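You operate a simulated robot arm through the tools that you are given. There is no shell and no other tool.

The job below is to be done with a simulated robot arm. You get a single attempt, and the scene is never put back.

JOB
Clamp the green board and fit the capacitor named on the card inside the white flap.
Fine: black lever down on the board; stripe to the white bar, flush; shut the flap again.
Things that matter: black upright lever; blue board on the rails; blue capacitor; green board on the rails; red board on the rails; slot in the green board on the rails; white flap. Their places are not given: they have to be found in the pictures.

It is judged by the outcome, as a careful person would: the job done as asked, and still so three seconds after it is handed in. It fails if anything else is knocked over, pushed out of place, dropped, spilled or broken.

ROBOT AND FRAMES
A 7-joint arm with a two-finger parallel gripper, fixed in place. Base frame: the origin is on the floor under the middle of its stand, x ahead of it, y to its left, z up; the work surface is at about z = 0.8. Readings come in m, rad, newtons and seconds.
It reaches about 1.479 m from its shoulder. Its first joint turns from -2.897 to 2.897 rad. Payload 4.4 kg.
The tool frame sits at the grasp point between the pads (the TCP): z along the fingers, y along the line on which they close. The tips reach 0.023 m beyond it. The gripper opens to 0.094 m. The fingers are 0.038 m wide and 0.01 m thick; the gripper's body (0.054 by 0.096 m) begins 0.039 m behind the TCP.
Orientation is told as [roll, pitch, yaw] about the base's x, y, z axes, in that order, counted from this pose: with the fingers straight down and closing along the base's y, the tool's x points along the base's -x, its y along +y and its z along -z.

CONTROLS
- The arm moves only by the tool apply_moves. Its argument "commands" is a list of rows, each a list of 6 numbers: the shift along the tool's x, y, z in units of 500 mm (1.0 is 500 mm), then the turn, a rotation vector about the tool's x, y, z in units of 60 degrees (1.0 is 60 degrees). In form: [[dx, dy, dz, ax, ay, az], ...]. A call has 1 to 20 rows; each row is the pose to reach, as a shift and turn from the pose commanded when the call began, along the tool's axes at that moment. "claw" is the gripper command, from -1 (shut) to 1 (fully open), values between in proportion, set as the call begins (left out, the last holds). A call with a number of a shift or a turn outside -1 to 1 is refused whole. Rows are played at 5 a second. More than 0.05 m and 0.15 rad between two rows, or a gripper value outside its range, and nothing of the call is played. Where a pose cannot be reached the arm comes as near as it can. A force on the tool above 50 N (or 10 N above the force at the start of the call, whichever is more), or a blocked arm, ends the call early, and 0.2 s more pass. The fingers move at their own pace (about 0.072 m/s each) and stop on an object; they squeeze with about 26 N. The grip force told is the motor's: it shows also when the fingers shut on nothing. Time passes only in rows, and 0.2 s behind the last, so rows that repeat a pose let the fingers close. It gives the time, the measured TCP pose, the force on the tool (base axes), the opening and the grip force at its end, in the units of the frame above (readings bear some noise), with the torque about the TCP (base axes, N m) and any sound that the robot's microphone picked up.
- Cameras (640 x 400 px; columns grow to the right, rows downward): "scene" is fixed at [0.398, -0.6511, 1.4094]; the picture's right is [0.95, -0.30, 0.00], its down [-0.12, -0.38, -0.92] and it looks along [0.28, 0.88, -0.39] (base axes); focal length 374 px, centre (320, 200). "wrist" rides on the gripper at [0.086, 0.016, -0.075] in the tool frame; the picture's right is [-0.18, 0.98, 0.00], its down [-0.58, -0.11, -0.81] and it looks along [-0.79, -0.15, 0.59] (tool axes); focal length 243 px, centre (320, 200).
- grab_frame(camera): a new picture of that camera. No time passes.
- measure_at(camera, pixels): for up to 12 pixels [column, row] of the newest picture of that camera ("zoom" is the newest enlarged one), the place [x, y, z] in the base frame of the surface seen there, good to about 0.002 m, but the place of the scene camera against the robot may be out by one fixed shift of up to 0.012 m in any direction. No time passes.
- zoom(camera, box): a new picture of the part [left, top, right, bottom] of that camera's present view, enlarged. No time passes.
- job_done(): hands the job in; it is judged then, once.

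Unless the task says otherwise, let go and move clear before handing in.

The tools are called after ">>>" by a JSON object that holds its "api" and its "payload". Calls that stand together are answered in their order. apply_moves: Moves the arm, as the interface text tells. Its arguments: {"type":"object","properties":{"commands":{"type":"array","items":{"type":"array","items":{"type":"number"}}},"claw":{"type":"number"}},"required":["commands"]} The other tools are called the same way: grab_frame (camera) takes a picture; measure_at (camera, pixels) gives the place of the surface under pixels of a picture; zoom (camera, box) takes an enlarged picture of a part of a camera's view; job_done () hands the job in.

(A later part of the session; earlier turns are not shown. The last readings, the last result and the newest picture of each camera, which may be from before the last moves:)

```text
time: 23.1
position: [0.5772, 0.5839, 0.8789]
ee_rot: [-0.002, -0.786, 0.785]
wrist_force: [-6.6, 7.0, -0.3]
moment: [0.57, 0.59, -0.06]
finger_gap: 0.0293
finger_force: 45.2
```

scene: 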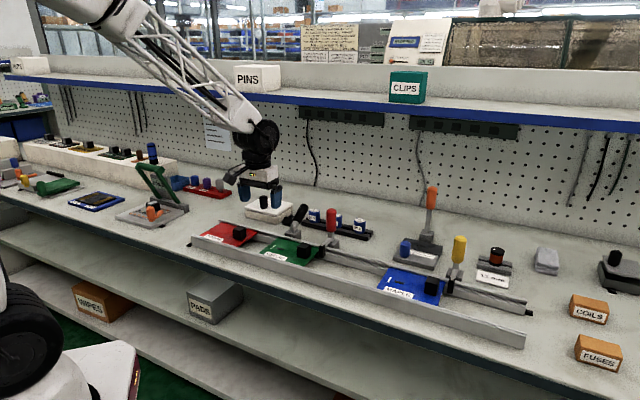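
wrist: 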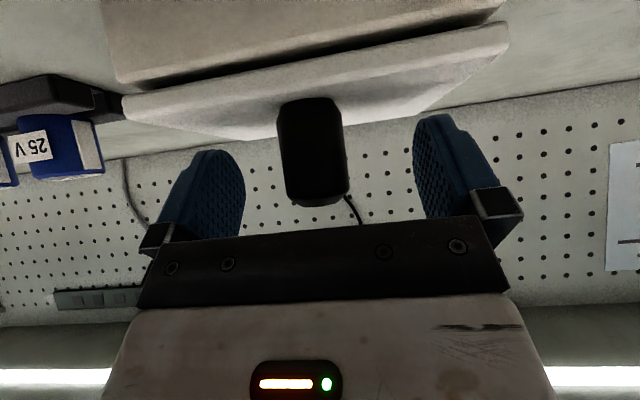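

The grip on the knob is good (gap 0.0293). I lift the flap gently through the first 12° about the far edge, turning the gripper with it, and watch the forces.

>>> {"api": "apply_moves", "payload": {"commands": [[-0.006, 0.0004, -0.0015, 0, 0.0333, 0], [-0.0119, 0.0008, -0.003, 0, 0.0667, 0], [-0.018, 0.0008, -0.0041, 0, 0.1, 0], [-0.0241, 0.0008, -0.0051, 0, 0.1333, 0], [-0.0302, 0.0008, -0.0058, 0, 0.1667, 0], [-0.0363, 0.0008, -0.0064, 0, 0.2, 0]], "claw": -1}}

>>> {"api": "zoom", "payload": {"camera": "scene", "box": [200, 160, 320, 250]}}

>>> {"api": "grab_frame", "payload": {"camera": "wrist"}}

```text
time: 24.5
position: [0.5844, 0.5922, 0.8945]
ee_rot: [0.001, -0.578, 0.785]
wrist_force: [-14.5, -21.7, 17.7]
moment: [0.3, 0.41, -0.06]
finger_gap: 0.0293
finger_force: 45.1
```

```text
4.44 times, centred on (260, 205) of scene
```

zoom: 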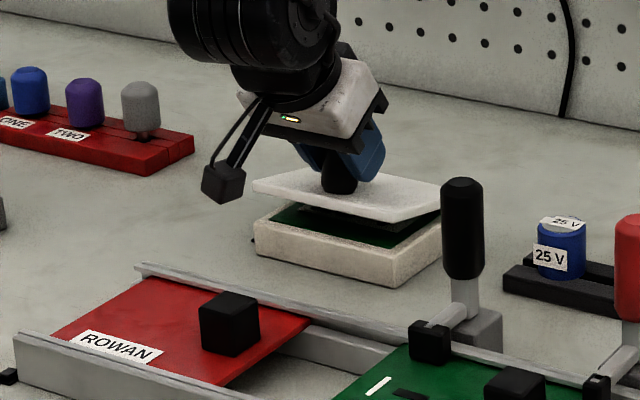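

```text
taken
```

wrist: 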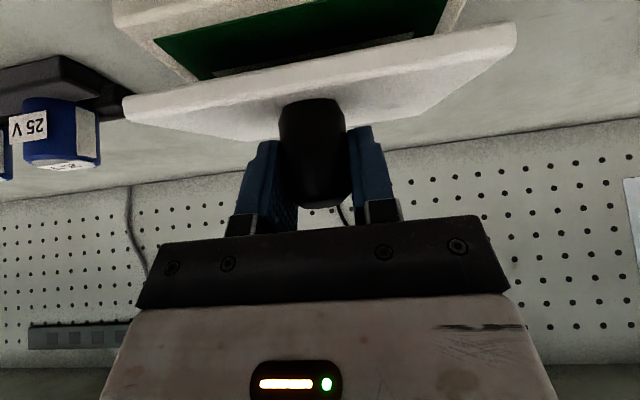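

The flap opens about its far edge: in the zoom, a green interior shows under the lid at (330,225). Forces say the true hinge is slightly higher and farther, so I correct the arc and open to about 30°.

>>> {"api": "apply_moves", "payload": {"commands": [[-0.0075, 0, -0.004, 0, 0.05, 0], [-0.016, 0, -0.0076, 0, 0.1, 0], [-0.025, 0, -0.0094, 0, 0.15, 0], [-0.0339, 0, -0.0111, 0, 0.2, 0], [-0.043, 0, -0.0119, 0, 0.25, 0], [-0.0521, 0, -0.0127, 0, 0.3, 0]], "claw": -1}}

>>> {"api": "zoom", "payload": {"camera": "scene", "box": [200, 160, 320, 250]}}

>>> {"api": "grab_frame", "payload": {"camera": "wrist"}}

```text
time: 25.9
position: [0.598, 0.6046, 0.913]
ee_rot: [0.0, -0.258, 0.786]
wrist_force: [13.1, 3.4, -0.9]
moment: [1.01, -0.3, -0.36]
finger_gap: 0.0293
finger_force: 44.5
```

```text
4.44 times, centred on (260, 205) of scene
```

zoom: 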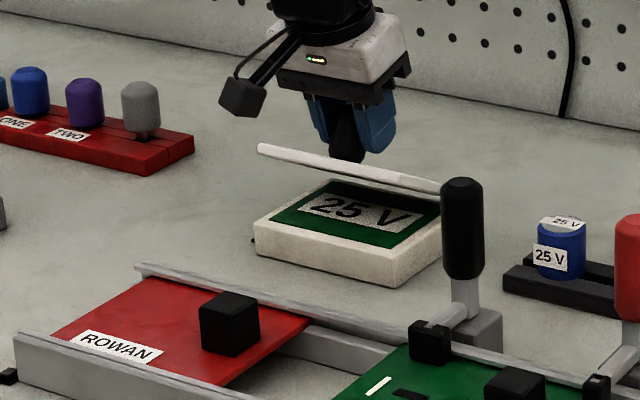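

```text
taken
```

wrist: 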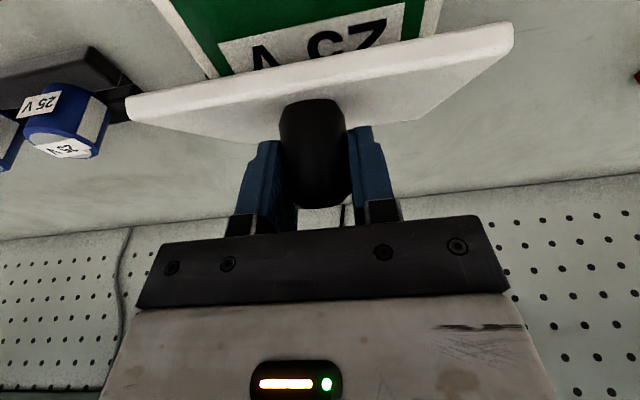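

The card inside reads "25 V" at (360,208) in the zoom. I take one closer zoom to be sure before shutting the flap.

>>> {"api": "zoom", "payload": {"camera": "scene", "box": [245, 190, 305, 230]}}

>>> {"api": "zoom", "payload": {"camera": "wrist", "box": [0, 30, 160, 180]}}

```text
10.00 times, centred on (275, 210) of scene
```

zoom: 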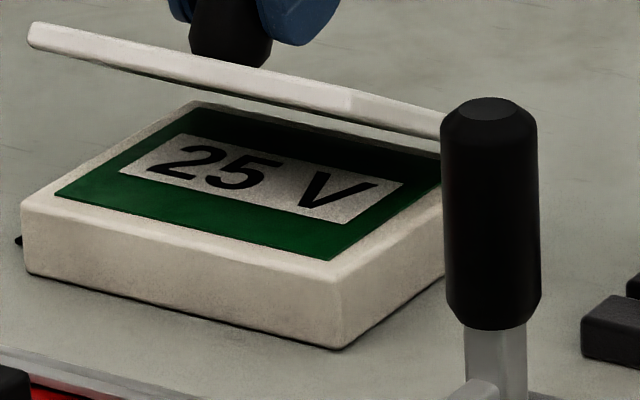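

```text
2.67 times, centred on (80, 105) of wrist
```

zoom: 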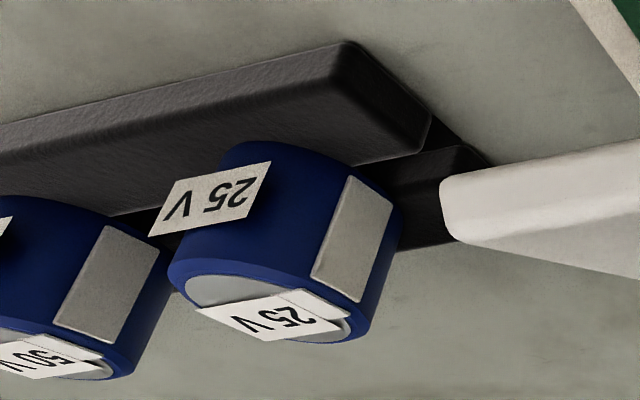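

The card clearly says "25 V". I now shut the flap by reversing the arc, first down to about 6°.

>>> {"api": "apply_moves", "payload": {"commands": [[0.0085, 0, 0.0034, 0, -0.05, 0], [0.0168, 0, 0.0072, 0, -0.1, 0], [0.0249, 0, 0.0115, 0, -0.15, 0], [0.0328, 0, 0.016, 0, -0.2, 0], [0.0404, 0, 0.0212, 0, -0.25, 0], [0.0477, 0, 0.0266, 0, -0.3, 0], [0.0547, 0, 0.0324, 0, -0.35, 0], [0.0615, 0, 0.0385, 0, -0.4, 0]], "claw": -1}}

>>> {"api": "zoom", "payload": {"camera": "scene", "box": [215, 180, 305, 240]}}

```text
time: 27.7
position: [0.5795, 0.5877, 0.8852]
ee_rot: [-0.001, -0.68, 0.784]
wrist_force: [8.5, -8.6, -14.5]
moment: [-0.37, 1.13, 0.18]
finger_gap: 0.0294
finger_force: 45.0
```

```text
6.67 times, centred on (260, 210) of scene
```

zoom: 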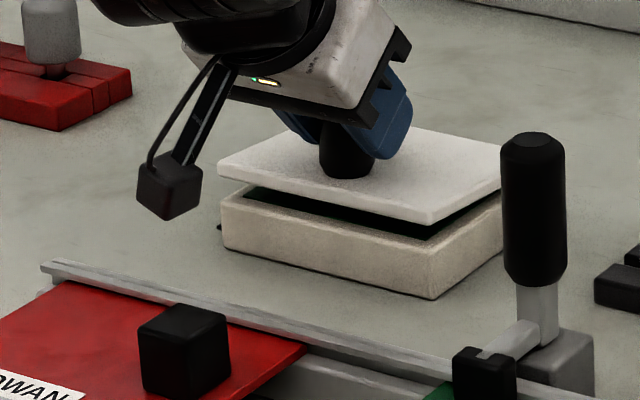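

The flap is nearly down (gap at (330,215)). I lower the last 6° slowly.

>>> {"api": "apply_moves", "payload": {"commands": [[0.0056, 0, 0.0023, 0, -0.033, 0], [0.0112, 0, 0.0047, 0, -0.067, 0], [0.0168, 0, 0.0072, 0, -0.1, 0], [0.0168, 0, 0.0072, 0, -0.1, 0]], "claw": -1}}

>>> {"api": "zoom", "payload": {"camera": "scene", "box": [215, 180, 305, 240]}}

```text
time: 28.7
position: [0.5771, 0.5845, 0.8789]
ee_rot: [-0.002, -0.787, 0.785]
wrist_force: [35.4, 4.4, -21.2]
moment: [0.05, 0.64, 0.24]
finger_gap: 0.0293
finger_force: 44.6
```

```text
6.67 times, centred on (260, 210) of scene
```

zoom: 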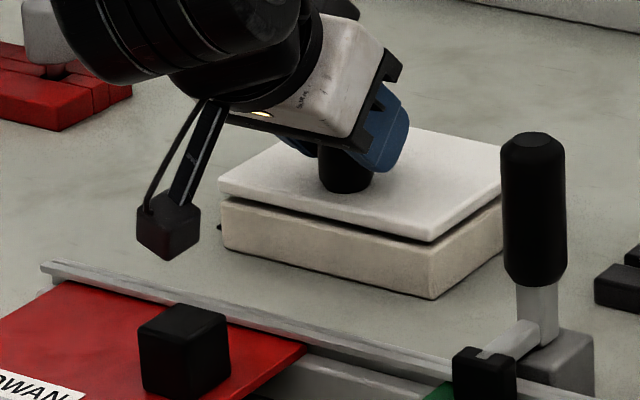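

The flap is back to its starting look; remaining force is a radial pull only. I release and back off along the finger axis.

>>> {"api": "apply_moves", "payload": {"commands": [[0, 0, 0, 0, 0, 0], [0, 0, 0, 0, 0, 0], [0, 0, 0, 0, 0, 0], [0, 0, 0, 0, 0, 0]], "claw": 1}}

>>> {"api": "apply_moves", "payload": {"commands": [[0, 0, -0.05, 0, 0, 0], [0, 0, -0.1, 0, 0, 0], [0, 0, -0.15, 0, 0, 0], [0, 0, -0.2, 0, 0, 0], [0, 0, -0.25, 0, 0, 0]], "claw": 1}}

>>> {"api": "zoom", "payload": {"camera": "scene", "box": [215, 180, 305, 240]}}

>>> {"api": "grab_frame", "payload": {"camera": "wrist"}}

```text
time: 29.7
position: [0.5768, 0.5841, 0.8791]
ee_rot: [-0.002, -0.786, 0.784]
wrist_force: [0.2, -0.1, -0.6]
moment: [0.03, 0.04, 0.01]
finger_gap: 0.094
finger_force: 0.2
```

```text
time: 30.9
position: [0.5149, 0.5216, 0.9683]
ee_rot: [-0.003, -0.785, 0.787]
wrist_force: [-0.1, -0.7, -0.2]
moment: [0.02, -0.04, -0.01]
finger_gap: 0.094
finger_force: 0.0
```

```text
6.67 times, centred on (260, 210) of scene
```

zoom: 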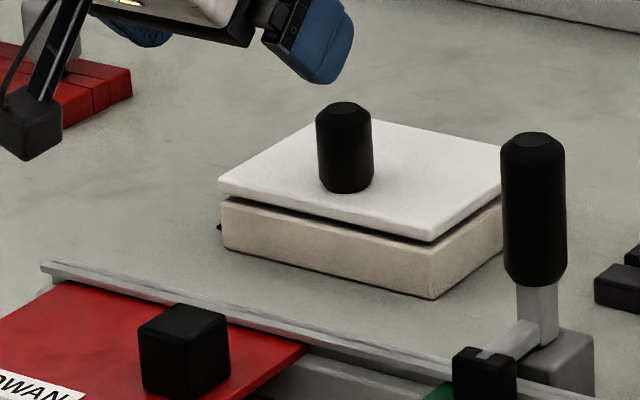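

```text
taken
```

wrist: 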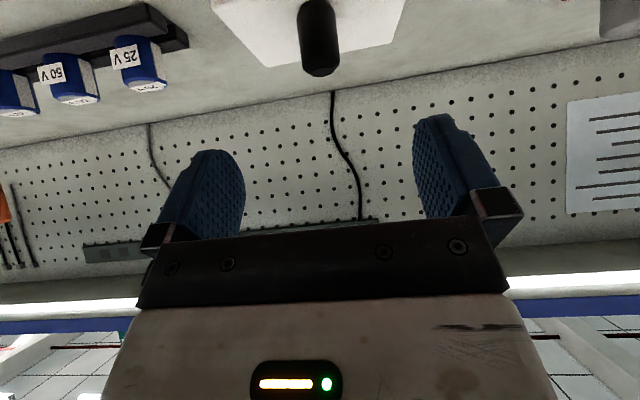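

The flap is shut and free. I now zoom in on the 25 V capacitor at (140,65) in the wrist picture to see the stripe and how it sits in the rack.

>>> {"api": "zoom", "payload": {"camera": "wrist", "box": [90, 10, 200, 110]}}

>>> {"api": "measure_at", "payload": {"camera": "zoom", "pixels": [[320, 270], [300, 200], [400, 210], [420, 180], [440, 250], [250, 150], [330, 320], [370, 110], [480, 100], [360, 300]]}}

>>> {"api": "measure_at", "payload": {"camera": "wrist", "pixels": [[225, 10], [385, 40], [270, 60], [318, 20], [318, 60]]}}

```text
4.00 times, centred on (145, 60) of wrist
```

zoom: 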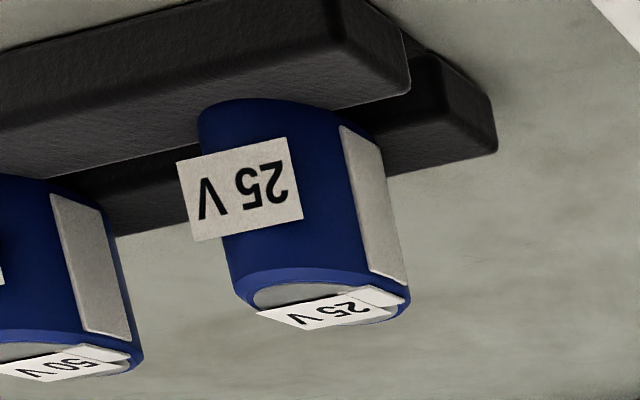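

```text
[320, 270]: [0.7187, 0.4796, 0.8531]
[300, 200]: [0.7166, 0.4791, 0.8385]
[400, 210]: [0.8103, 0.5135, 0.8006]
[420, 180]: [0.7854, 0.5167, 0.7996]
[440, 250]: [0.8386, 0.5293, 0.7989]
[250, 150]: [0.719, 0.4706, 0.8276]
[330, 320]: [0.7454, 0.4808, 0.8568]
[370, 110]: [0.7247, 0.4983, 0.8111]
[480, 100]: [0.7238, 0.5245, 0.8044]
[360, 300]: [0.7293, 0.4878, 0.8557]
```

```text
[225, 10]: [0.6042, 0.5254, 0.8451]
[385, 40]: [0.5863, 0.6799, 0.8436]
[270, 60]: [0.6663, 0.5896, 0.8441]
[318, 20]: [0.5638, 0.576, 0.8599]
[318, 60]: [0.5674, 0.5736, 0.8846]
```

The 25 V capacitor has its grey stripe on the −u side, i.e. the same direction that the white bar lies from the slot. I measure the stripe plate, the body and rack bars for heights.

>>> {"api": "zoom", "payload": {"camera": "wrist", "box": [90, 10, 200, 110]}}

>>> {"api": "measure_at", "payload": {"camera": "zoom", "pixels": [[348, 140], [374, 145], [376, 265], [398, 268], [362, 200], [388, 200], [270, 60], [150, 90], [370, 60], [440, 90], [205, 120], [290, 105]]}}

>>> {"api": "measure_at", "payload": {"camera": "zoom", "pixels": [[270, 100], [320, 110], [270, 92], [320, 102], [390, 80], [280, 295], [300, 300], [380, 297], [240, 285], [400, 300], [460, 130], [100, 100]]}}

```text
4.00 times, centred on (145, 60) of wrist
```

zoom: 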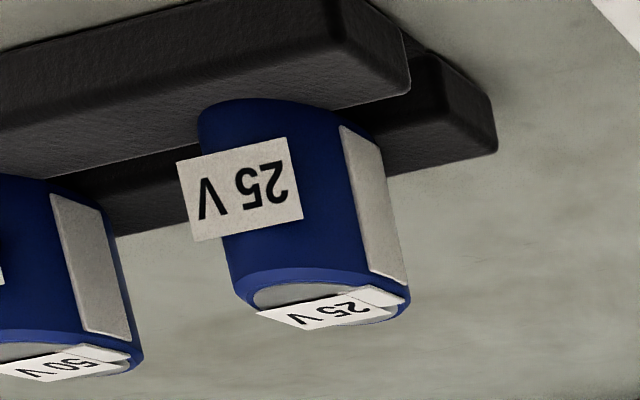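

```text
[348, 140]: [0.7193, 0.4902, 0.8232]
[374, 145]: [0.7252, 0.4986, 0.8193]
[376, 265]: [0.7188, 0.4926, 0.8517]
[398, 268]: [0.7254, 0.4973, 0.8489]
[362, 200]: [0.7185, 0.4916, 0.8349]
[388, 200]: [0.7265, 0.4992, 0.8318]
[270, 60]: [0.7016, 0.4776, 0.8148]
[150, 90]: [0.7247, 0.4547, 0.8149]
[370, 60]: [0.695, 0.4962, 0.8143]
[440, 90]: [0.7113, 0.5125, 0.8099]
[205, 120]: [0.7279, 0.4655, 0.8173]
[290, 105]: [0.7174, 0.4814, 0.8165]
```

```text
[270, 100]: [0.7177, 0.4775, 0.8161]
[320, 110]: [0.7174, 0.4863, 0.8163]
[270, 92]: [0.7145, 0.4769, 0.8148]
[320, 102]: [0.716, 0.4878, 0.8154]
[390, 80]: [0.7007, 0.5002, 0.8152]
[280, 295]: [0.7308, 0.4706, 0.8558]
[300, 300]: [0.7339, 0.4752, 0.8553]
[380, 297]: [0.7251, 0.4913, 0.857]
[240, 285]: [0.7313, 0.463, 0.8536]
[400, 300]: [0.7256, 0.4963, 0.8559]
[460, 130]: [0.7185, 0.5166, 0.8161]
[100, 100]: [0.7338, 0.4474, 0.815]
```

Bars' top is z ≈ 0.815, the capacitor body spans 0.815–0.857, and the stripe plate faces exactly −u (u ≈ 0.1605, v 0.8555–0.8665). I move, levelling the gripper, to a spot above the 25 V capacitor, with the fingers to close along the rail direction.

>>> {"api": "apply_moves", "payload": {"commands": [[-0.029, -0.052, 0.022, 0, 0.107, 0], [-0.058, -0.105, 0.044, 0, 0.214, 0], [-0.087, -0.157, 0.066, 0, 0.321, 0], [-0.116, -0.209, 0.089, 0, 0.429, 0], [-0.145, -0.261, 0.111, 0, 0.536, 0], [-0.174, -0.314, 0.133, 0, 0.643, 0], [-0.203, -0.366, 0.155, 0, 0.75, 0]], "claw": 1}}

>>> {"api": "grab_frame", "payload": {"camera": "wrist"}}

>>> {"api": "grab_frame", "payload": {"camera": "scene"}}

```text
time: 32.5
position: [0.7349, 0.4824, 0.9832]
ee_rot: [-0.004, 0.001, 0.785]
wrist_force: [-0.6, 0.5, 0.4]
moment: [0.02, 0.01, 0.01]
finger_gap: 0.0941
finger_force: 0.1
```

```text
taken
```

wrist: 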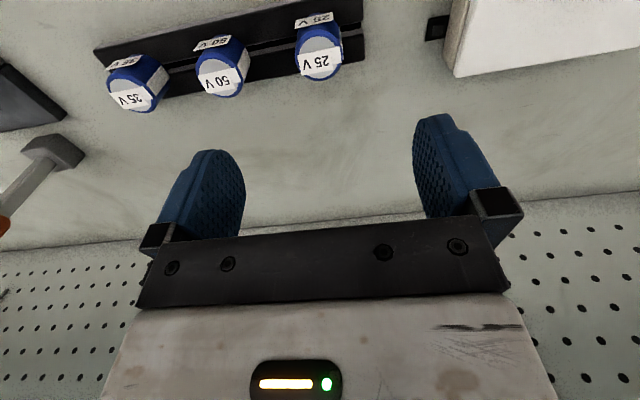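

```text
taken
```

scene: 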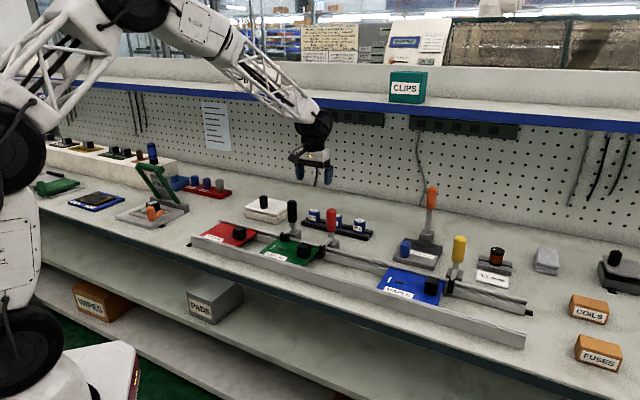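

The gripper is level above the rack; the 25 V capacitor is at (319,50) in the wrist picture. I zoom in and measure its edges.

>>> {"api": "zoom", "payload": {"camera": "wrist", "box": [270, 0, 380, 90]}}

>>> {"api": "zoom", "payload": {"camera": "wrist", "box": [270, 0, 380, 90]}}

>>> {"api": "measure_at", "payload": {"camera": "zoom", "pixels": [[225, 260], [335, 260], [280, 195], [285, 350], [340, 200], [355, 250], [350, 330], [280, 300], [210, 220], [220, 320], [275, 165], [345, 180]]}}

```text
4.44 times, centred on (325, 45) of wrist
```

zoom: 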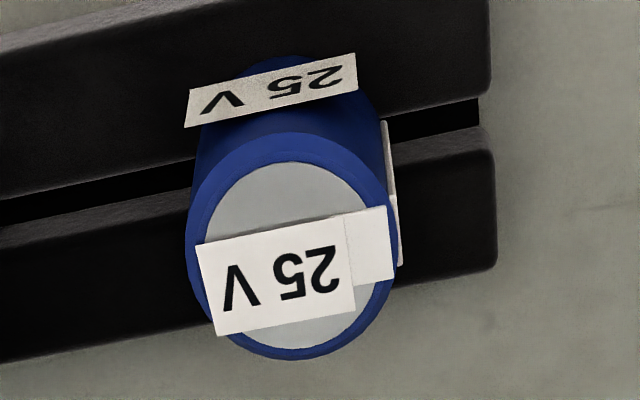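

```text
4.44 times, centred on (325, 45) of wrist
```

zoom: 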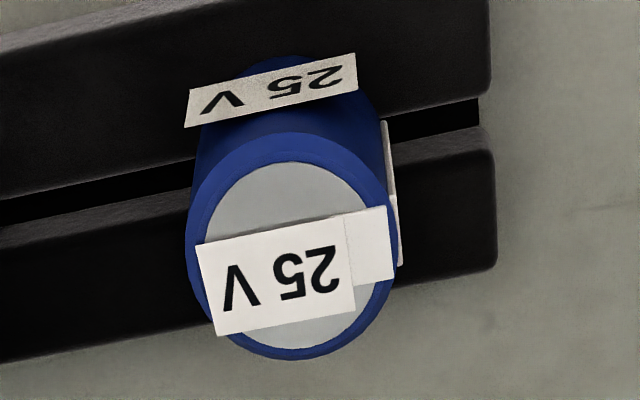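

```text
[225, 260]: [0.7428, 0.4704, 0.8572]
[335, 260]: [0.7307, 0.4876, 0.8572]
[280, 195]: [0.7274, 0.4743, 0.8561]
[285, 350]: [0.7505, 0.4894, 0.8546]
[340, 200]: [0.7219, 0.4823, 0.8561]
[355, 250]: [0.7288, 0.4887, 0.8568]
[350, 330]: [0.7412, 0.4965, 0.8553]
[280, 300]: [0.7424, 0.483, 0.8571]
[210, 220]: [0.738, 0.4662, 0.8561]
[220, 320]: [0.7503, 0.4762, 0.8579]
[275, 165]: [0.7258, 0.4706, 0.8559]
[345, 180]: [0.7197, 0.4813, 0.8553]
```

The top disc centre appears near zoom (292,246). I measure the rim extremes more carefully to fix the centre.

>>> {"api": "zoom", "payload": {"camera": "wrist", "box": [295, 15, 345, 90]}}

>>> {"api": "measure_at", "payload": {"camera": "wrist", "pixels": [[297, 54], [341, 50], [342, 58], [316, 31], [321, 79], [299, 45], [298, 60], [343, 52], [340, 42], [344, 47], [344, 55], [306, 72]]}}

```text
5.33 times, centred on (320, 52) of wrist
```

zoom: 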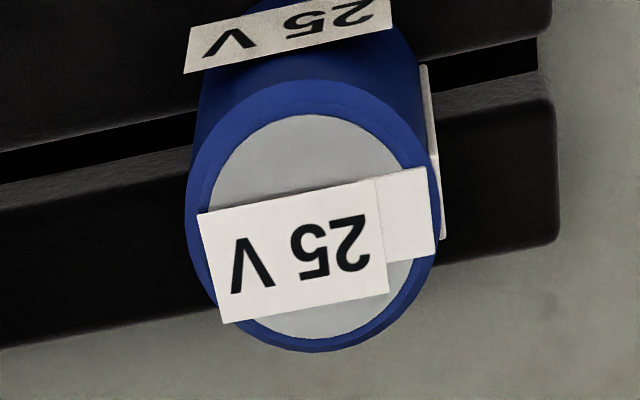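

```text
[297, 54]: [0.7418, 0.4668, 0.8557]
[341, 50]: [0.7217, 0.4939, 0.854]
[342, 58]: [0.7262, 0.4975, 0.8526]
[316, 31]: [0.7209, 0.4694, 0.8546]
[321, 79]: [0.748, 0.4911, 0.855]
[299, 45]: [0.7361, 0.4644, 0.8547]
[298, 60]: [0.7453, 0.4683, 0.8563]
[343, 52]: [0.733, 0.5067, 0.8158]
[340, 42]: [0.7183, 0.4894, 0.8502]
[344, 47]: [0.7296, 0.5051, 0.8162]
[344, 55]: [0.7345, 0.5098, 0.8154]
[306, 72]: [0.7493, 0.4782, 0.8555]
```

Fitting the rim points gives the capacitor centre at about (v 0.8595, u 0.1785), radius ≈ 0.0173. I part-close the fingers to 0.065 m and descend to z ≈ 0.90 to check alignment and the camera's clearance from the black lever.

>>> {"api": "apply_moves", "payload": {"commands": [[0, 0, 0.04, 0, 0, 0], [0, 0, 0.08, 0, 0, 0], [0, 0, 0.12, 0, 0, 0], [0, 0, 0.166, 0, 0, 0], [0, 0, 0.166, 0, 0, 0]], "claw": 0.38}}

>>> {"api": "grab_frame", "payload": {"camera": "wrist"}}

>>> {"api": "zoom", "payload": {"camera": "scene", "box": [250, 150, 390, 255]}}

```text
time: 33.7
position: [0.7342, 0.4812, 0.9001]
ee_rot: [0.0, -0.002, 0.786]
wrist_force: [-0.7, 0.2, -0.3]
moment: [0.0, 0.01, 0.0]
finger_gap: 0.0649
finger_force: 0.0
```

```text
taken
```

wrist: 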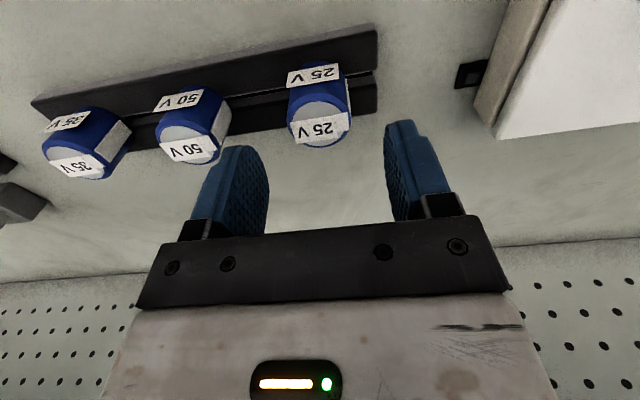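

```text
3.81 times, centred on (320, 202) of scene
```

zoom: 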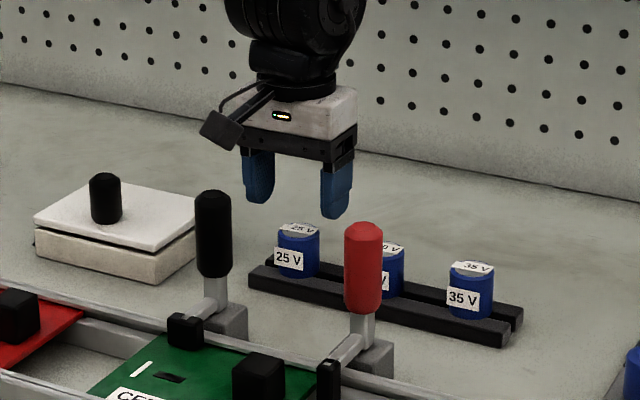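

The fingers are at 0.065 m and the capacitor lies at (320,115) with clearance on each side. I measure its rim again from this nearer view.

>>> {"api": "measure_at", "payload": {"camera": "wrist", "pixels": [[290, 125], [293, 112], [318, 103], [347, 108], [351, 120], [320, 146], [300, 142], [340, 140], [320, 125], [350, 90], [290, 135], [344, 133]]}}

>>> {"api": "zoom", "payload": {"camera": "wrist", "box": [270, 50, 370, 155]}}

```text
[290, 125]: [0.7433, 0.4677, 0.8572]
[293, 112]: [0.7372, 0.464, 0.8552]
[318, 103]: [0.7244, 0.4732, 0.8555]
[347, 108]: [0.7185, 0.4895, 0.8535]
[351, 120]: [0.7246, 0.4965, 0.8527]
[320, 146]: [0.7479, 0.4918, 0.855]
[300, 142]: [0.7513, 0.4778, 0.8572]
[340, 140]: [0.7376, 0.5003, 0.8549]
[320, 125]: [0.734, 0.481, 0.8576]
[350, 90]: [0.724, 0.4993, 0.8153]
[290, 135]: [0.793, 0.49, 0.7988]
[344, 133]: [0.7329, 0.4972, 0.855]
```

```text
3.81 times, centred on (320, 102) of wrist
```

zoom: 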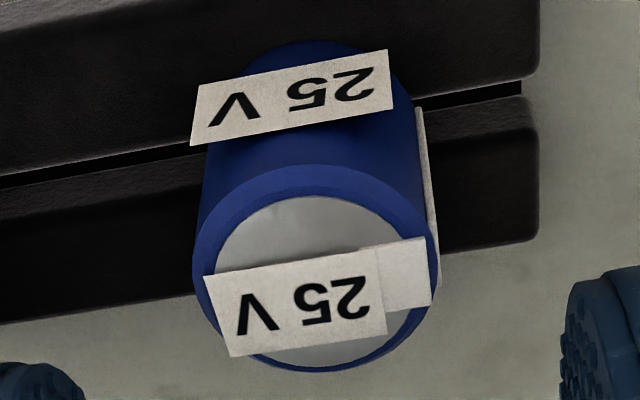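

The fit repeats: centre ≈ (v 0.860, u 0.178), and the gripper is at (0.8594, 0.1789). I descend the remaining 0.055 m to grip height z ≈ 0.845.

>>> {"api": "apply_moves", "payload": {"commands": [[0, 0.0005, 0.03, 0, 0, 0], [0, 0.001, 0.06, 0, 0, 0], [0, 0.001, 0.09, 0, 0, 0], [0, 0.001, 0.11, 0, 0, 0], [0, 0.001, 0.11, 0, 0, 0]], "claw": 0.38}}

>>> {"api": "grab_frame", "payload": {"camera": "wrist"}}

>>> {"api": "zoom", "payload": {"camera": "scene", "box": [265, 170, 365, 245]}}

```text
time: 34.9
position: [0.7333, 0.4801, 0.8447]
ee_rot: [0.0, 0.0, 0.785]
wrist_force: [0.4, -0.6, -1.1]
moment: [-0.02, 0.01, 0.0]
finger_gap: 0.0648
finger_force: 0.0
```

```text
taken
```

wrist: 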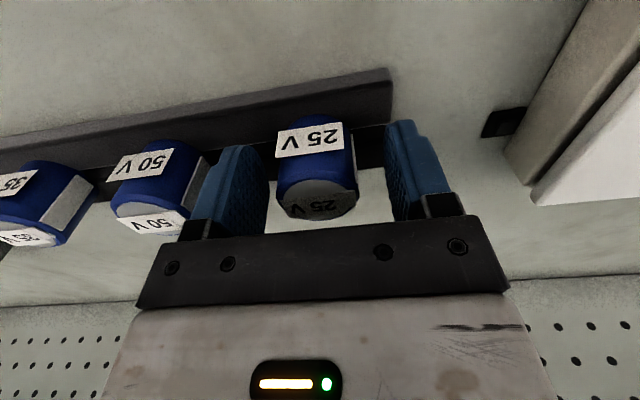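

```text
5.33 times, centred on (315, 208) of scene
```

zoom: 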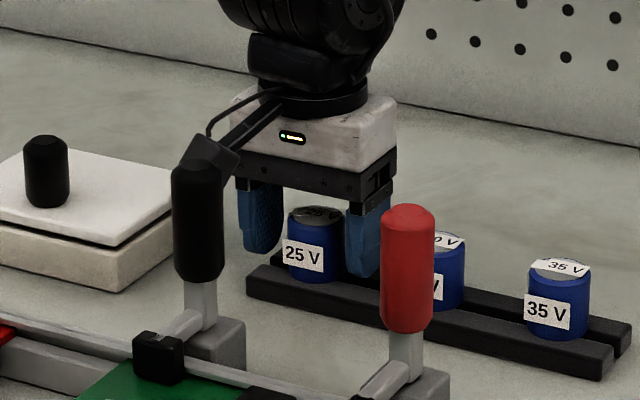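

The 25 V capacitor is between the fingers, both clear of the neighbour. I close on it.

>>> {"api": "apply_moves", "payload": {"commands": [[0, 0, 0, 0, 0, 0], [0, 0, 0, 0, 0, 0], [0, 0, 0, 0, 0, 0], [0, 0, 0, 0, 0, 0]], "claw": -1}}

>>> {"api": "grab_frame", "payload": {"camera": "wrist"}}

>>> {"api": "zoom", "payload": {"camera": "scene", "box": [265, 170, 365, 245]}}

```text
time: 35.9
position: [0.733, 0.4809, 0.8456]
ee_rot: [0.001, 0.0, 0.785]
wrist_force: [0.7, 0.4, 0.5]
moment: [0.04, 0.01, 0.0]
finger_gap: 0.0369
finger_force: 25.7
```

```text
taken
```

wrist: 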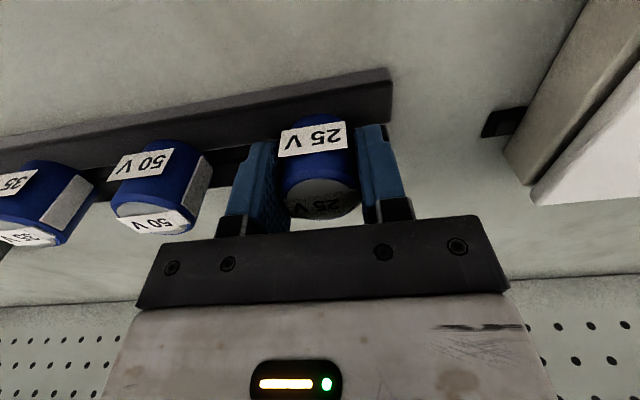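

```text
5.33 times, centred on (315, 208) of scene
```

zoom: 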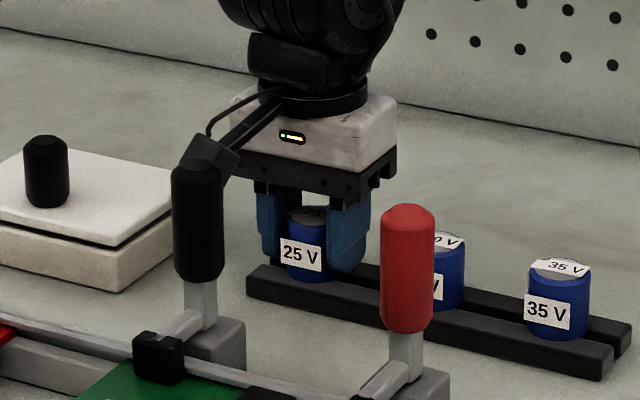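

The grip holds the capacitor at gap 0.0369. I lift straight up 0.10 m.

>>> {"api": "apply_moves", "payload": {"commands": [[0, 0, -0.02, 0, 0, 0], [0, 0, -0.05, 0, 0, 0], [0, 0, -0.1, 0, 0, 0], [0, 0, -0.15, 0, 0, 0], [0, 0, -0.2, 0, 0, 0], [0, 0, -0.24, 0, 0, 0]], "claw": -1}}

>>> {"api": "grab_frame", "payload": {"camera": "wrist"}}

>>> {"api": "zoom", "payload": {"camera": "scene", "box": [265, 140, 365, 215]}}

```text
time: 37.3
position: [0.7328, 0.4826, 0.9669]
ee_rot: [0.001, 0.002, 0.784]
wrist_force: [0.0, 0.6, -0.7]
moment: [-0.01, 0.0, 0.02]
finger_gap: 0.0
finger_force: 26.0
```

```text
taken
```

wrist: 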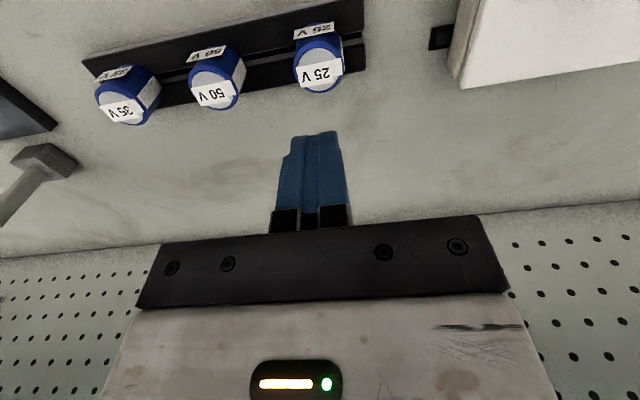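

```text
5.33 times, centred on (315, 178) of scene
```

zoom: 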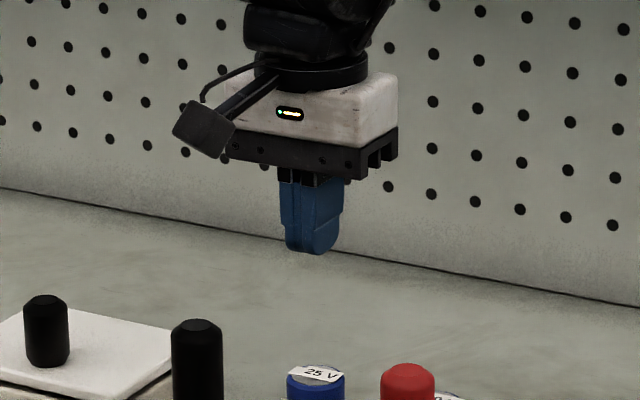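

The fingers shut on nothing: the capacitor slipped out and is still in the rack at (319,60). I zoom to see whether it moved or tilted.

>>> {"api": "zoom", "payload": {"camera": "wrist", "box": [270, 10, 370, 100]}}

>>> {"api": "measure_at", "payload": {"camera": "zoom", "pixels": [[300, 230], [300, 165], [255, 275], [385, 275], [320, 320], [215, 230], [415, 220], [300, 120]]}}

>>> {"api": "zoom", "payload": {"camera": "scene", "box": [290, 195, 380, 250]}}

```text
4.44 times, centred on (320, 55) of wrist
```

zoom: 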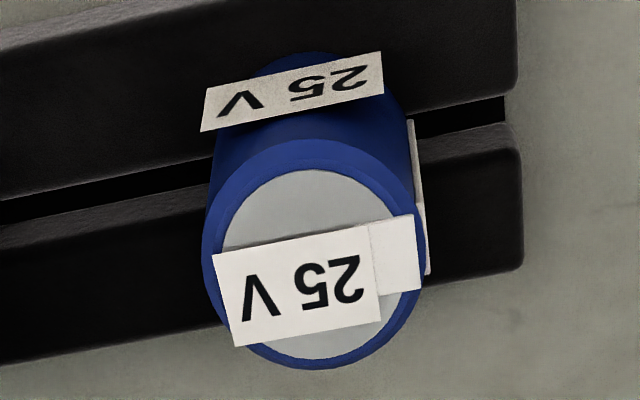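

```text
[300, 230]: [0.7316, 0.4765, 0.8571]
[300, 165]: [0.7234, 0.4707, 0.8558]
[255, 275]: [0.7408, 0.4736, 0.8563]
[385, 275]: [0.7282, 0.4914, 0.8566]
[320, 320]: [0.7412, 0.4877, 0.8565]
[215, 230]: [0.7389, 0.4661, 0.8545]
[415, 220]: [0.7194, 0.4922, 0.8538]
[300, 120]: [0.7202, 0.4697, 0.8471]
```

```text
7.11 times, centred on (335, 222) of scene
```

zoom: 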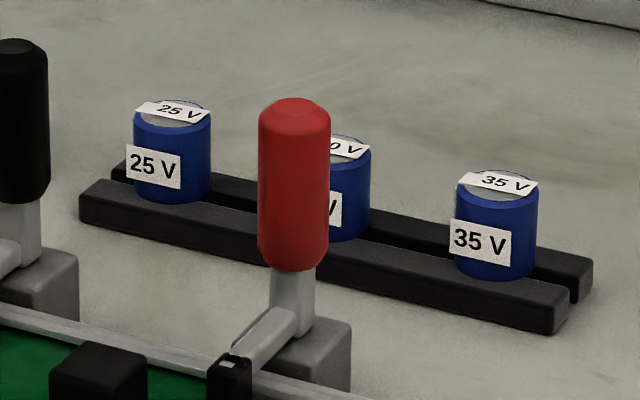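

The capacitor stands unchanged in the rack, so it only slipped in the grip – it may sit tightly. I go down again with partly open fingers, a little lower (z ≈ 0.842), and will grip and lift slowly while watching the force.

>>> {"api": "apply_moves", "payload": {"commands": [[0, 0, 0, 0, 0, 0], [0, 0, 0, 0, 0, 0], [-0.001, -0.001, 0.05, 0, 0, 0], [-0.002, -0.002, 0.1, 0, 0, 0], [-0.002, -0.002, 0.15, 0, 0, 0], [-0.002, -0.002, 0.2, 0, 0, 0], [-0.002, -0.002, 0.23, 0, 0, 0], [-0.002, -0.002, 0.25, 0, 0, 0], [-0.002, -0.002, 0.25, 0, 0, 0]], "claw": 0.38}}

>>> {"api": "grab_frame", "payload": {"camera": "wrist"}}

```text
time: 39.3
position: [0.7336, 0.482, 0.8414]
ee_rot: [-0.002, 0.0, 0.784]
wrist_force: [-0.6, 0.3, 0.0]
moment: [0.0, 0.0, -0.01]
finger_gap: 0.0647
finger_force: 0.1
```

```text
taken
```

wrist: 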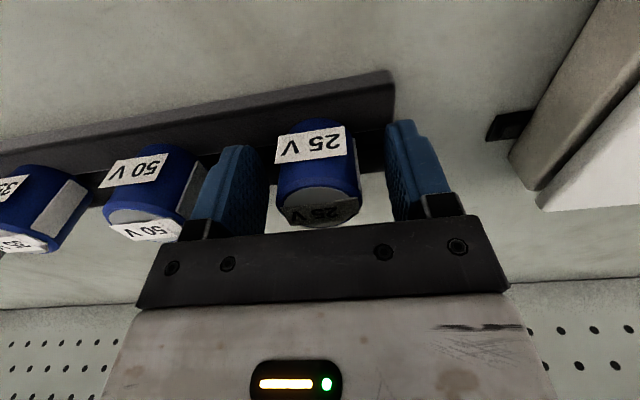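

The capacitor is again between the fingers. I close and hold for over a second so the squeeze can build up.

>>> {"api": "apply_moves", "payload": {"commands": [[0, 0, 0, 0, 0, 0], [0, 0, 0, 0, 0, 0], [0, 0, 0, 0, 0, 0], [0, 0, 0, 0, 0, 0], [0, 0, 0, 0, 0, 0], [0, 0, 0, 0, 0, 0], [0, 0, 0, 0, 0, 0]], "claw": -1}}

>>> {"api": "zoom", "payload": {"camera": "wrist", "box": [220, 100, 430, 240]}}

>>> {"api": "apply_moves", "payload": {"commands": [[0, 0, -0.001, 0, 0, 0], [0, 0, -0.002, 0, 0, 0], [0, 0, -0.003, 0, 0, 0]], "claw": -1}}

```text
time: 40.9
position: [0.7343, 0.4819, 0.8414]
ee_rot: [-0.001, 0.0, 0.785]
wrist_force: [-0.8, 0.7, 1.3]
moment: [0.07, 0.02, 0.01]
finger_gap: 0.0368
finger_force: 25.6
```

```text
2.86 times, centred on (325, 170) of wrist
```

zoom: 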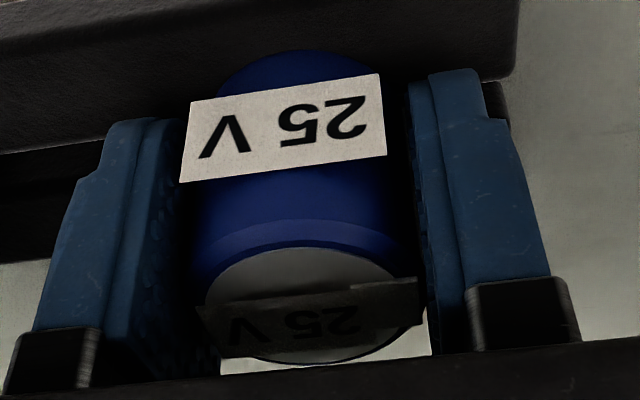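

```text
time: 41.7
position: [0.7333, 0.482, 0.8418]
ee_rot: [0.001, 0.001, 0.787]
wrist_force: [0.7, 0.2, 1.0]
moment: [0.02, -0.01, -0.03]
finger_gap: 0.037
finger_force: 25.8
```

No retention force shows after 1.5 mm. I continue lifting in small steps and check the force and the picture.

>>> {"api": "apply_moves", "payload": {"commands": [[0, 0, -0.002, 0, 0, 0], [0, 0, -0.004, 0, 0, 0], [0, 0, -0.006, 0, 0, 0], [0, 0, -0.008, 0, 0, 0], [0, 0, -0.01, 0, 0, 0]], "claw": -1}}

>>> {"api": "zoom", "payload": {"camera": "wrist", "box": [220, 100, 430, 240]}}

>>> {"api": "zoom", "payload": {"camera": "scene", "box": [280, 185, 360, 245]}}

```text
time: 42.9
position: [0.7345, 0.4823, 0.8492]
ee_rot: [-0.001, -0.001, 0.786]
wrist_force: [-0.3, 0.1, -0.5]
moment: [0.01, 0.01, -0.01]
finger_gap: 0.0368
finger_force: 25.7
```

```text
2.86 times, centred on (325, 170) of wrist
```

zoom: 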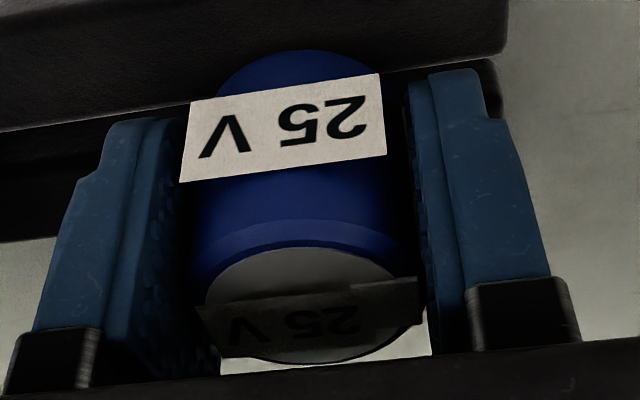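

```text
6.67 times, centred on (320, 215) of scene
```

zoom: 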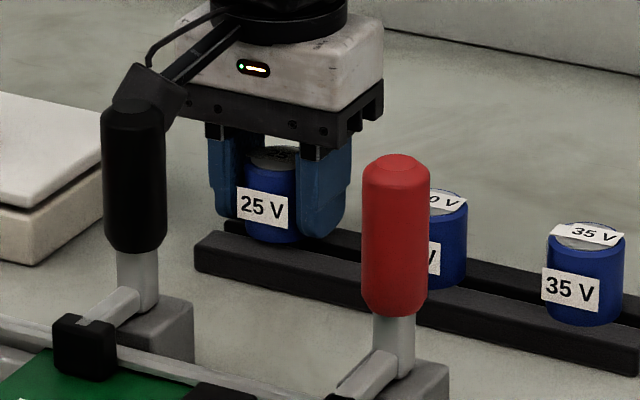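

The capacitor stays fixed in the grip (same place in the wrist picture) as it rises, with no force. I keep lifting slowly.

>>> {"api": "apply_moves", "payload": {"commands": [[0, 0, -0.004, 0, 0, 0], [0, 0, -0.008, 0, 0, 0], [0, 0, -0.012, 0, 0, 0], [0, 0, -0.016, 0, 0, 0], [0, 0, -0.02, 0, 0, 0], [0, 0, -0.024, 0, 0, 0]], "claw": -1}}

>>> {"api": "zoom", "payload": {"camera": "scene", "box": [280, 185, 360, 245]}}

>>> {"api": "zoom", "payload": {"camera": "wrist", "box": [220, 100, 430, 240]}}

```text
time: 44.3
position: [0.7352, 0.4825, 0.8588]
ee_rot: [-0.003, 0.0, 0.785]
wrist_force: [-0.2, 0.0, 0.6]
moment: [0.0, -0.03, -0.01]
finger_gap: 0.037
finger_force: 26.1
```

```text
6.67 times, centred on (320, 215) of scene
```

zoom: 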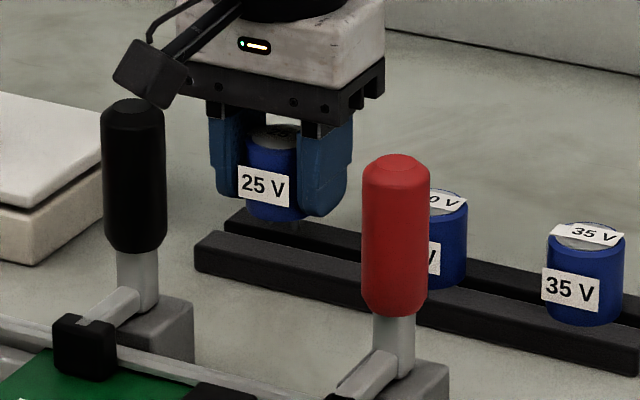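

```text
2.86 times, centred on (325, 170) of wrist
```

zoom: 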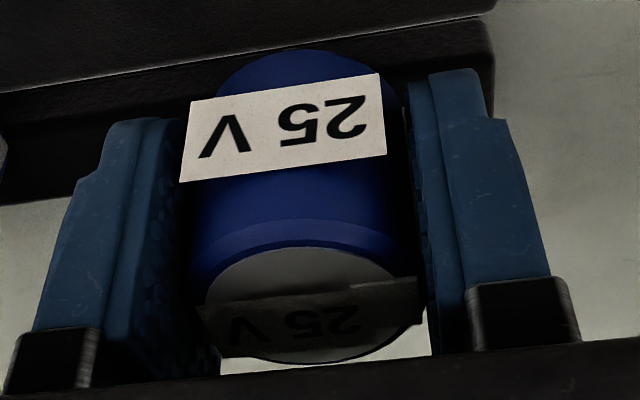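

The capacitor is out of the groove with its grey blade visible below at (285,222). I keep raising slowly to z ≈ 0.95.

>>> {"api": "apply_moves", "payload": {"commands": [[0, 0, -0.01, 0, 0, 0], [0, 0, -0.02, 0, 0, 0], [0, 0, -0.032, 0, 0, 0], [0, 0, -0.046, 0, 0, 0], [0, 0, -0.06, 0, 0, 0], [0, 0, -0.074, 0, 0, 0], [0, 0, -0.088, 0, 0, 0], [0, 0, -0.102, 0, 0, 0], [0, 0, -0.116, 0, 0, 0], [0, 0, -0.13, 0, 0, 0], [0, 0, -0.144, 0, 0, 0], [0, 0, -0.158, 0, 0, 0], [0, 0, -0.17, 0, 0, 0], [0, 0, -0.18, 0, 0, 0]], "claw": -1}}

>>> {"api": "zoom", "payload": {"camera": "scene", "box": [270, 150, 370, 225]}}

>>> {"api": "grab_frame", "payload": {"camera": "wrist"}}

```text
time: 47.3
position: [0.7347, 0.4823, 0.9484]
ee_rot: [-0.001, 0.0, 0.784]
wrist_force: [0.0, -0.1, -0.7]
moment: [0.01, 0.0, 0.0]
finger_gap: 0.0366
finger_force: 26.1
```

```text
5.33 times, centred on (320, 188) of scene
```

zoom: 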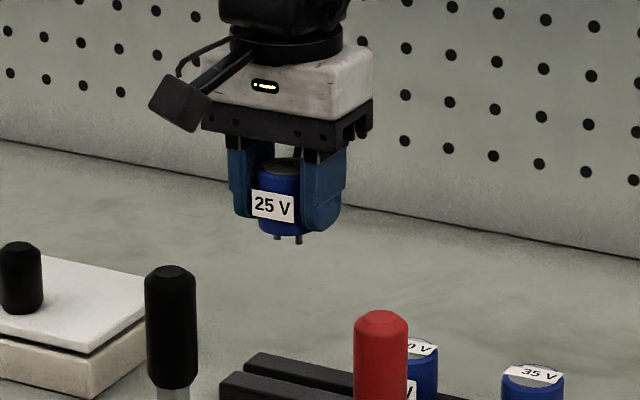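

```text
taken
```

wrist: 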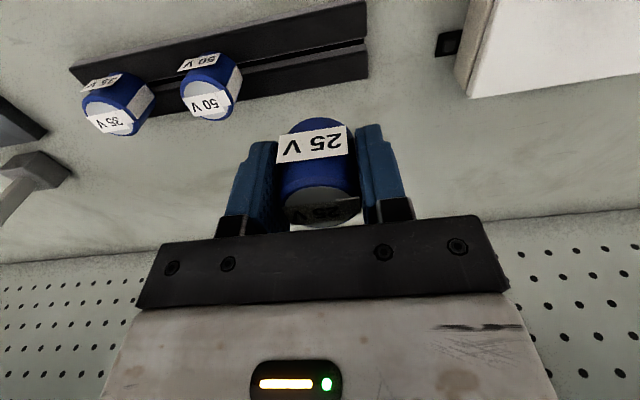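

The held capacitor shows two short pins below it at (278,237) and (299,240) in the scene zoom, spaced along the rail direction. I zoom in more to see the pins and measure them.

>>> {"api": "zoom", "payload": {"camera": "scene", "box": [305, 170, 345, 200]}}

>>> {"api": "measure_at", "payload": {"camera": "zoom", "pixels": [[282, 365], [400, 390], [270, 250], [220, 340], [330, 350], [300, 150], [400, 340], [190, 250]]}}

```text
13.33 times, centred on (325, 185) of scene
```

zoom: 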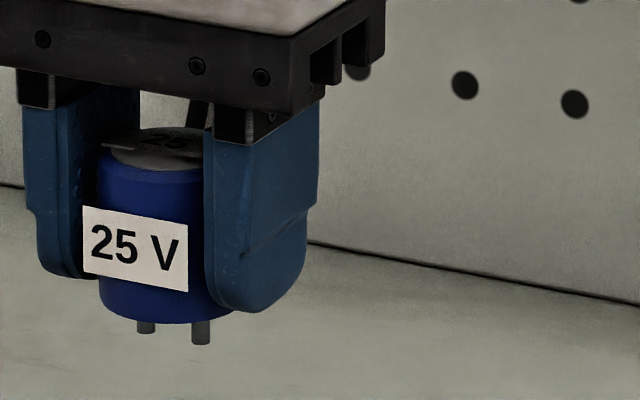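

```text
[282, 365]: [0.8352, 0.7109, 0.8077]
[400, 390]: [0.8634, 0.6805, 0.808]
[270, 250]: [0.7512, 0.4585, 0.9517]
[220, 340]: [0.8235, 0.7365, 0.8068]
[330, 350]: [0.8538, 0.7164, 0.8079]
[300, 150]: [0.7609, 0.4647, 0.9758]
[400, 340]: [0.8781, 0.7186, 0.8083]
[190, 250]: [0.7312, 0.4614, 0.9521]
```

Pins are at zoom (146,327) and (200,332). I measure these and the body's lower edge.

>>> {"api": "measure_at", "payload": {"camera": "zoom", "pixels": [[146, 327], [200, 335], [147, 331], [201, 341], [102, 300], [165, 318], [230, 300], [230, 308], [150, 200], [60, 275], [250, 308], [300, 260]]}}

```text
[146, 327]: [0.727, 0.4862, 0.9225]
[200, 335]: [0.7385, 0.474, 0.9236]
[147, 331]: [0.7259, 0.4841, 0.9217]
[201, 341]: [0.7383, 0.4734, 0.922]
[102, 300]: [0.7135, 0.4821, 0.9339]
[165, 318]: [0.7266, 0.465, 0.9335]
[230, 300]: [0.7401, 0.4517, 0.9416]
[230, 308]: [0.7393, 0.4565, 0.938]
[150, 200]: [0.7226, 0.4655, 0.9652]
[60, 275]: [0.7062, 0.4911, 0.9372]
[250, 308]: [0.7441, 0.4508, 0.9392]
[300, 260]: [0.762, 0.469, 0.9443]
```

The pins are about 17 mm apart along the rail direction, matching the slot's direction. I raise to z ≈ 1.025 and then carry it over the black lever towards the board.

>>> {"api": "apply_moves", "payload": {"commands": [[0, 0, -0.01, 0, 0, 0], [0, 0, -0.025, 0, 0, 0], [0, 0, -0.045, 0, 0, 0], [0, 0, -0.065, 0, 0, 0], [0, 0, -0.085, 0, 0, 0], [0, 0, -0.105, 0, 0, 0], [0, 0, -0.125, 0, 0, 0], [0.005, 0, -0.143, 0, 0, 0], [0.02, -0.001, -0.153, 0, 0, 0], [0.045, -0.003, -0.153, 0, 0, 0], [0.075, -0.005, -0.153, 0, 0, 0], [0.105, -0.007, -0.153, 0, 0, 0], [0.135, -0.009, -0.153, 0, 0, 0], [0.165, -0.011, -0.153, 0, 0, 0], [0.195, -0.013, -0.153, 0, 0, 0], [0.225, -0.015, -0.153, 0, 0, 0], [0.255, -0.017, -0.153, 0, 0, 0], [0.28, -0.019, -0.153, 0, 0, 0], [0.3, -0.02, -0.153, 0, 0, 0]], "claw": -1}}

>>> {"api": "grab_frame", "payload": {"camera": "wrist"}}

```text
time: 51.3
position: [0.6342, 0.3701, 1.0268]
ee_rot: [0.001, 0.002, 0.785]
wrist_force: [-0.3, -0.3, -0.3]
moment: [0.01, 0.01, 0.05]
finger_gap: 0.0369
finger_force: 26.1
```

```text
taken
```

wrist: 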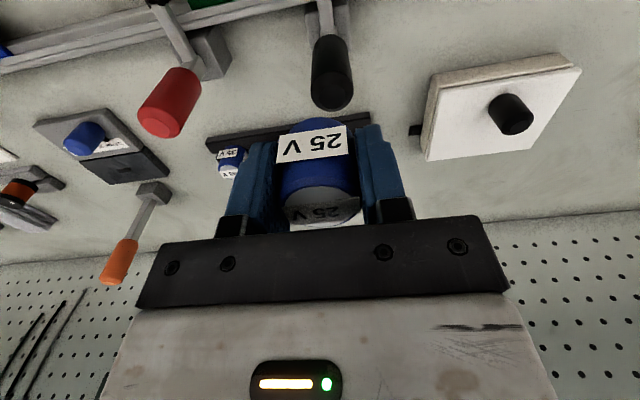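

The arm is above the black lever, cap still held. I carry it on to above the slot.

>>> {"api": "apply_moves", "payload": {"commands": [[0.01, -0.001, 0, 0, 0, 0], [0.03, -0.002, 0, 0, 0, 0], [0.055, -0.004, 0, 0, 0, 0], [0.08, -0.005, 0, 0, 0, 0], [0.105, -0.007, 0, 0, 0, 0], [0.13, -0.008, 0, 0, 0, 0], [0.155, -0.01, 0, 0, 0, 0], [0.17, -0.011, 0, 0, 0, 0], [0.1804, -0.0112, 0, 0, 0, 0], [0.1804, -0.0112, 0, 0, 0, 0]], "claw": -1}}

>>> {"api": "grab_frame", "payload": {"camera": "wrist"}}

>>> {"api": "zoom", "payload": {"camera": "scene", "box": [230, 160, 350, 265]}}

```text
time: 53.5
position: [0.5753, 0.3006, 1.0252]
ee_rot: [0.0, 0.0, 0.787]
wrist_force: [-0.7, 0.1, -0.3]
moment: [-0.01, 0.0, 0.01]
finger_gap: 0.0368
finger_force: 26.2
```

```text
taken
```

wrist: 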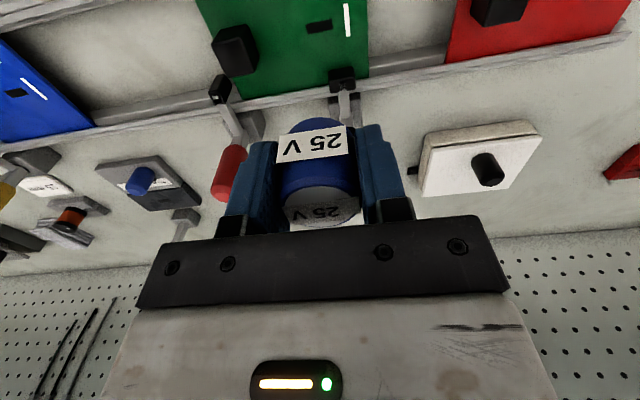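

```text
3.81 times, centred on (290, 212) of scene
```

zoom: 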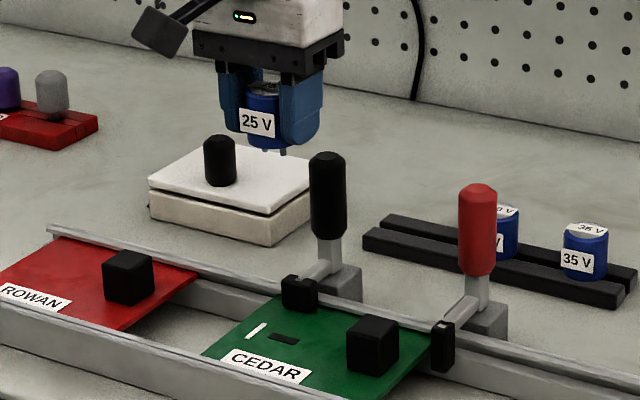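

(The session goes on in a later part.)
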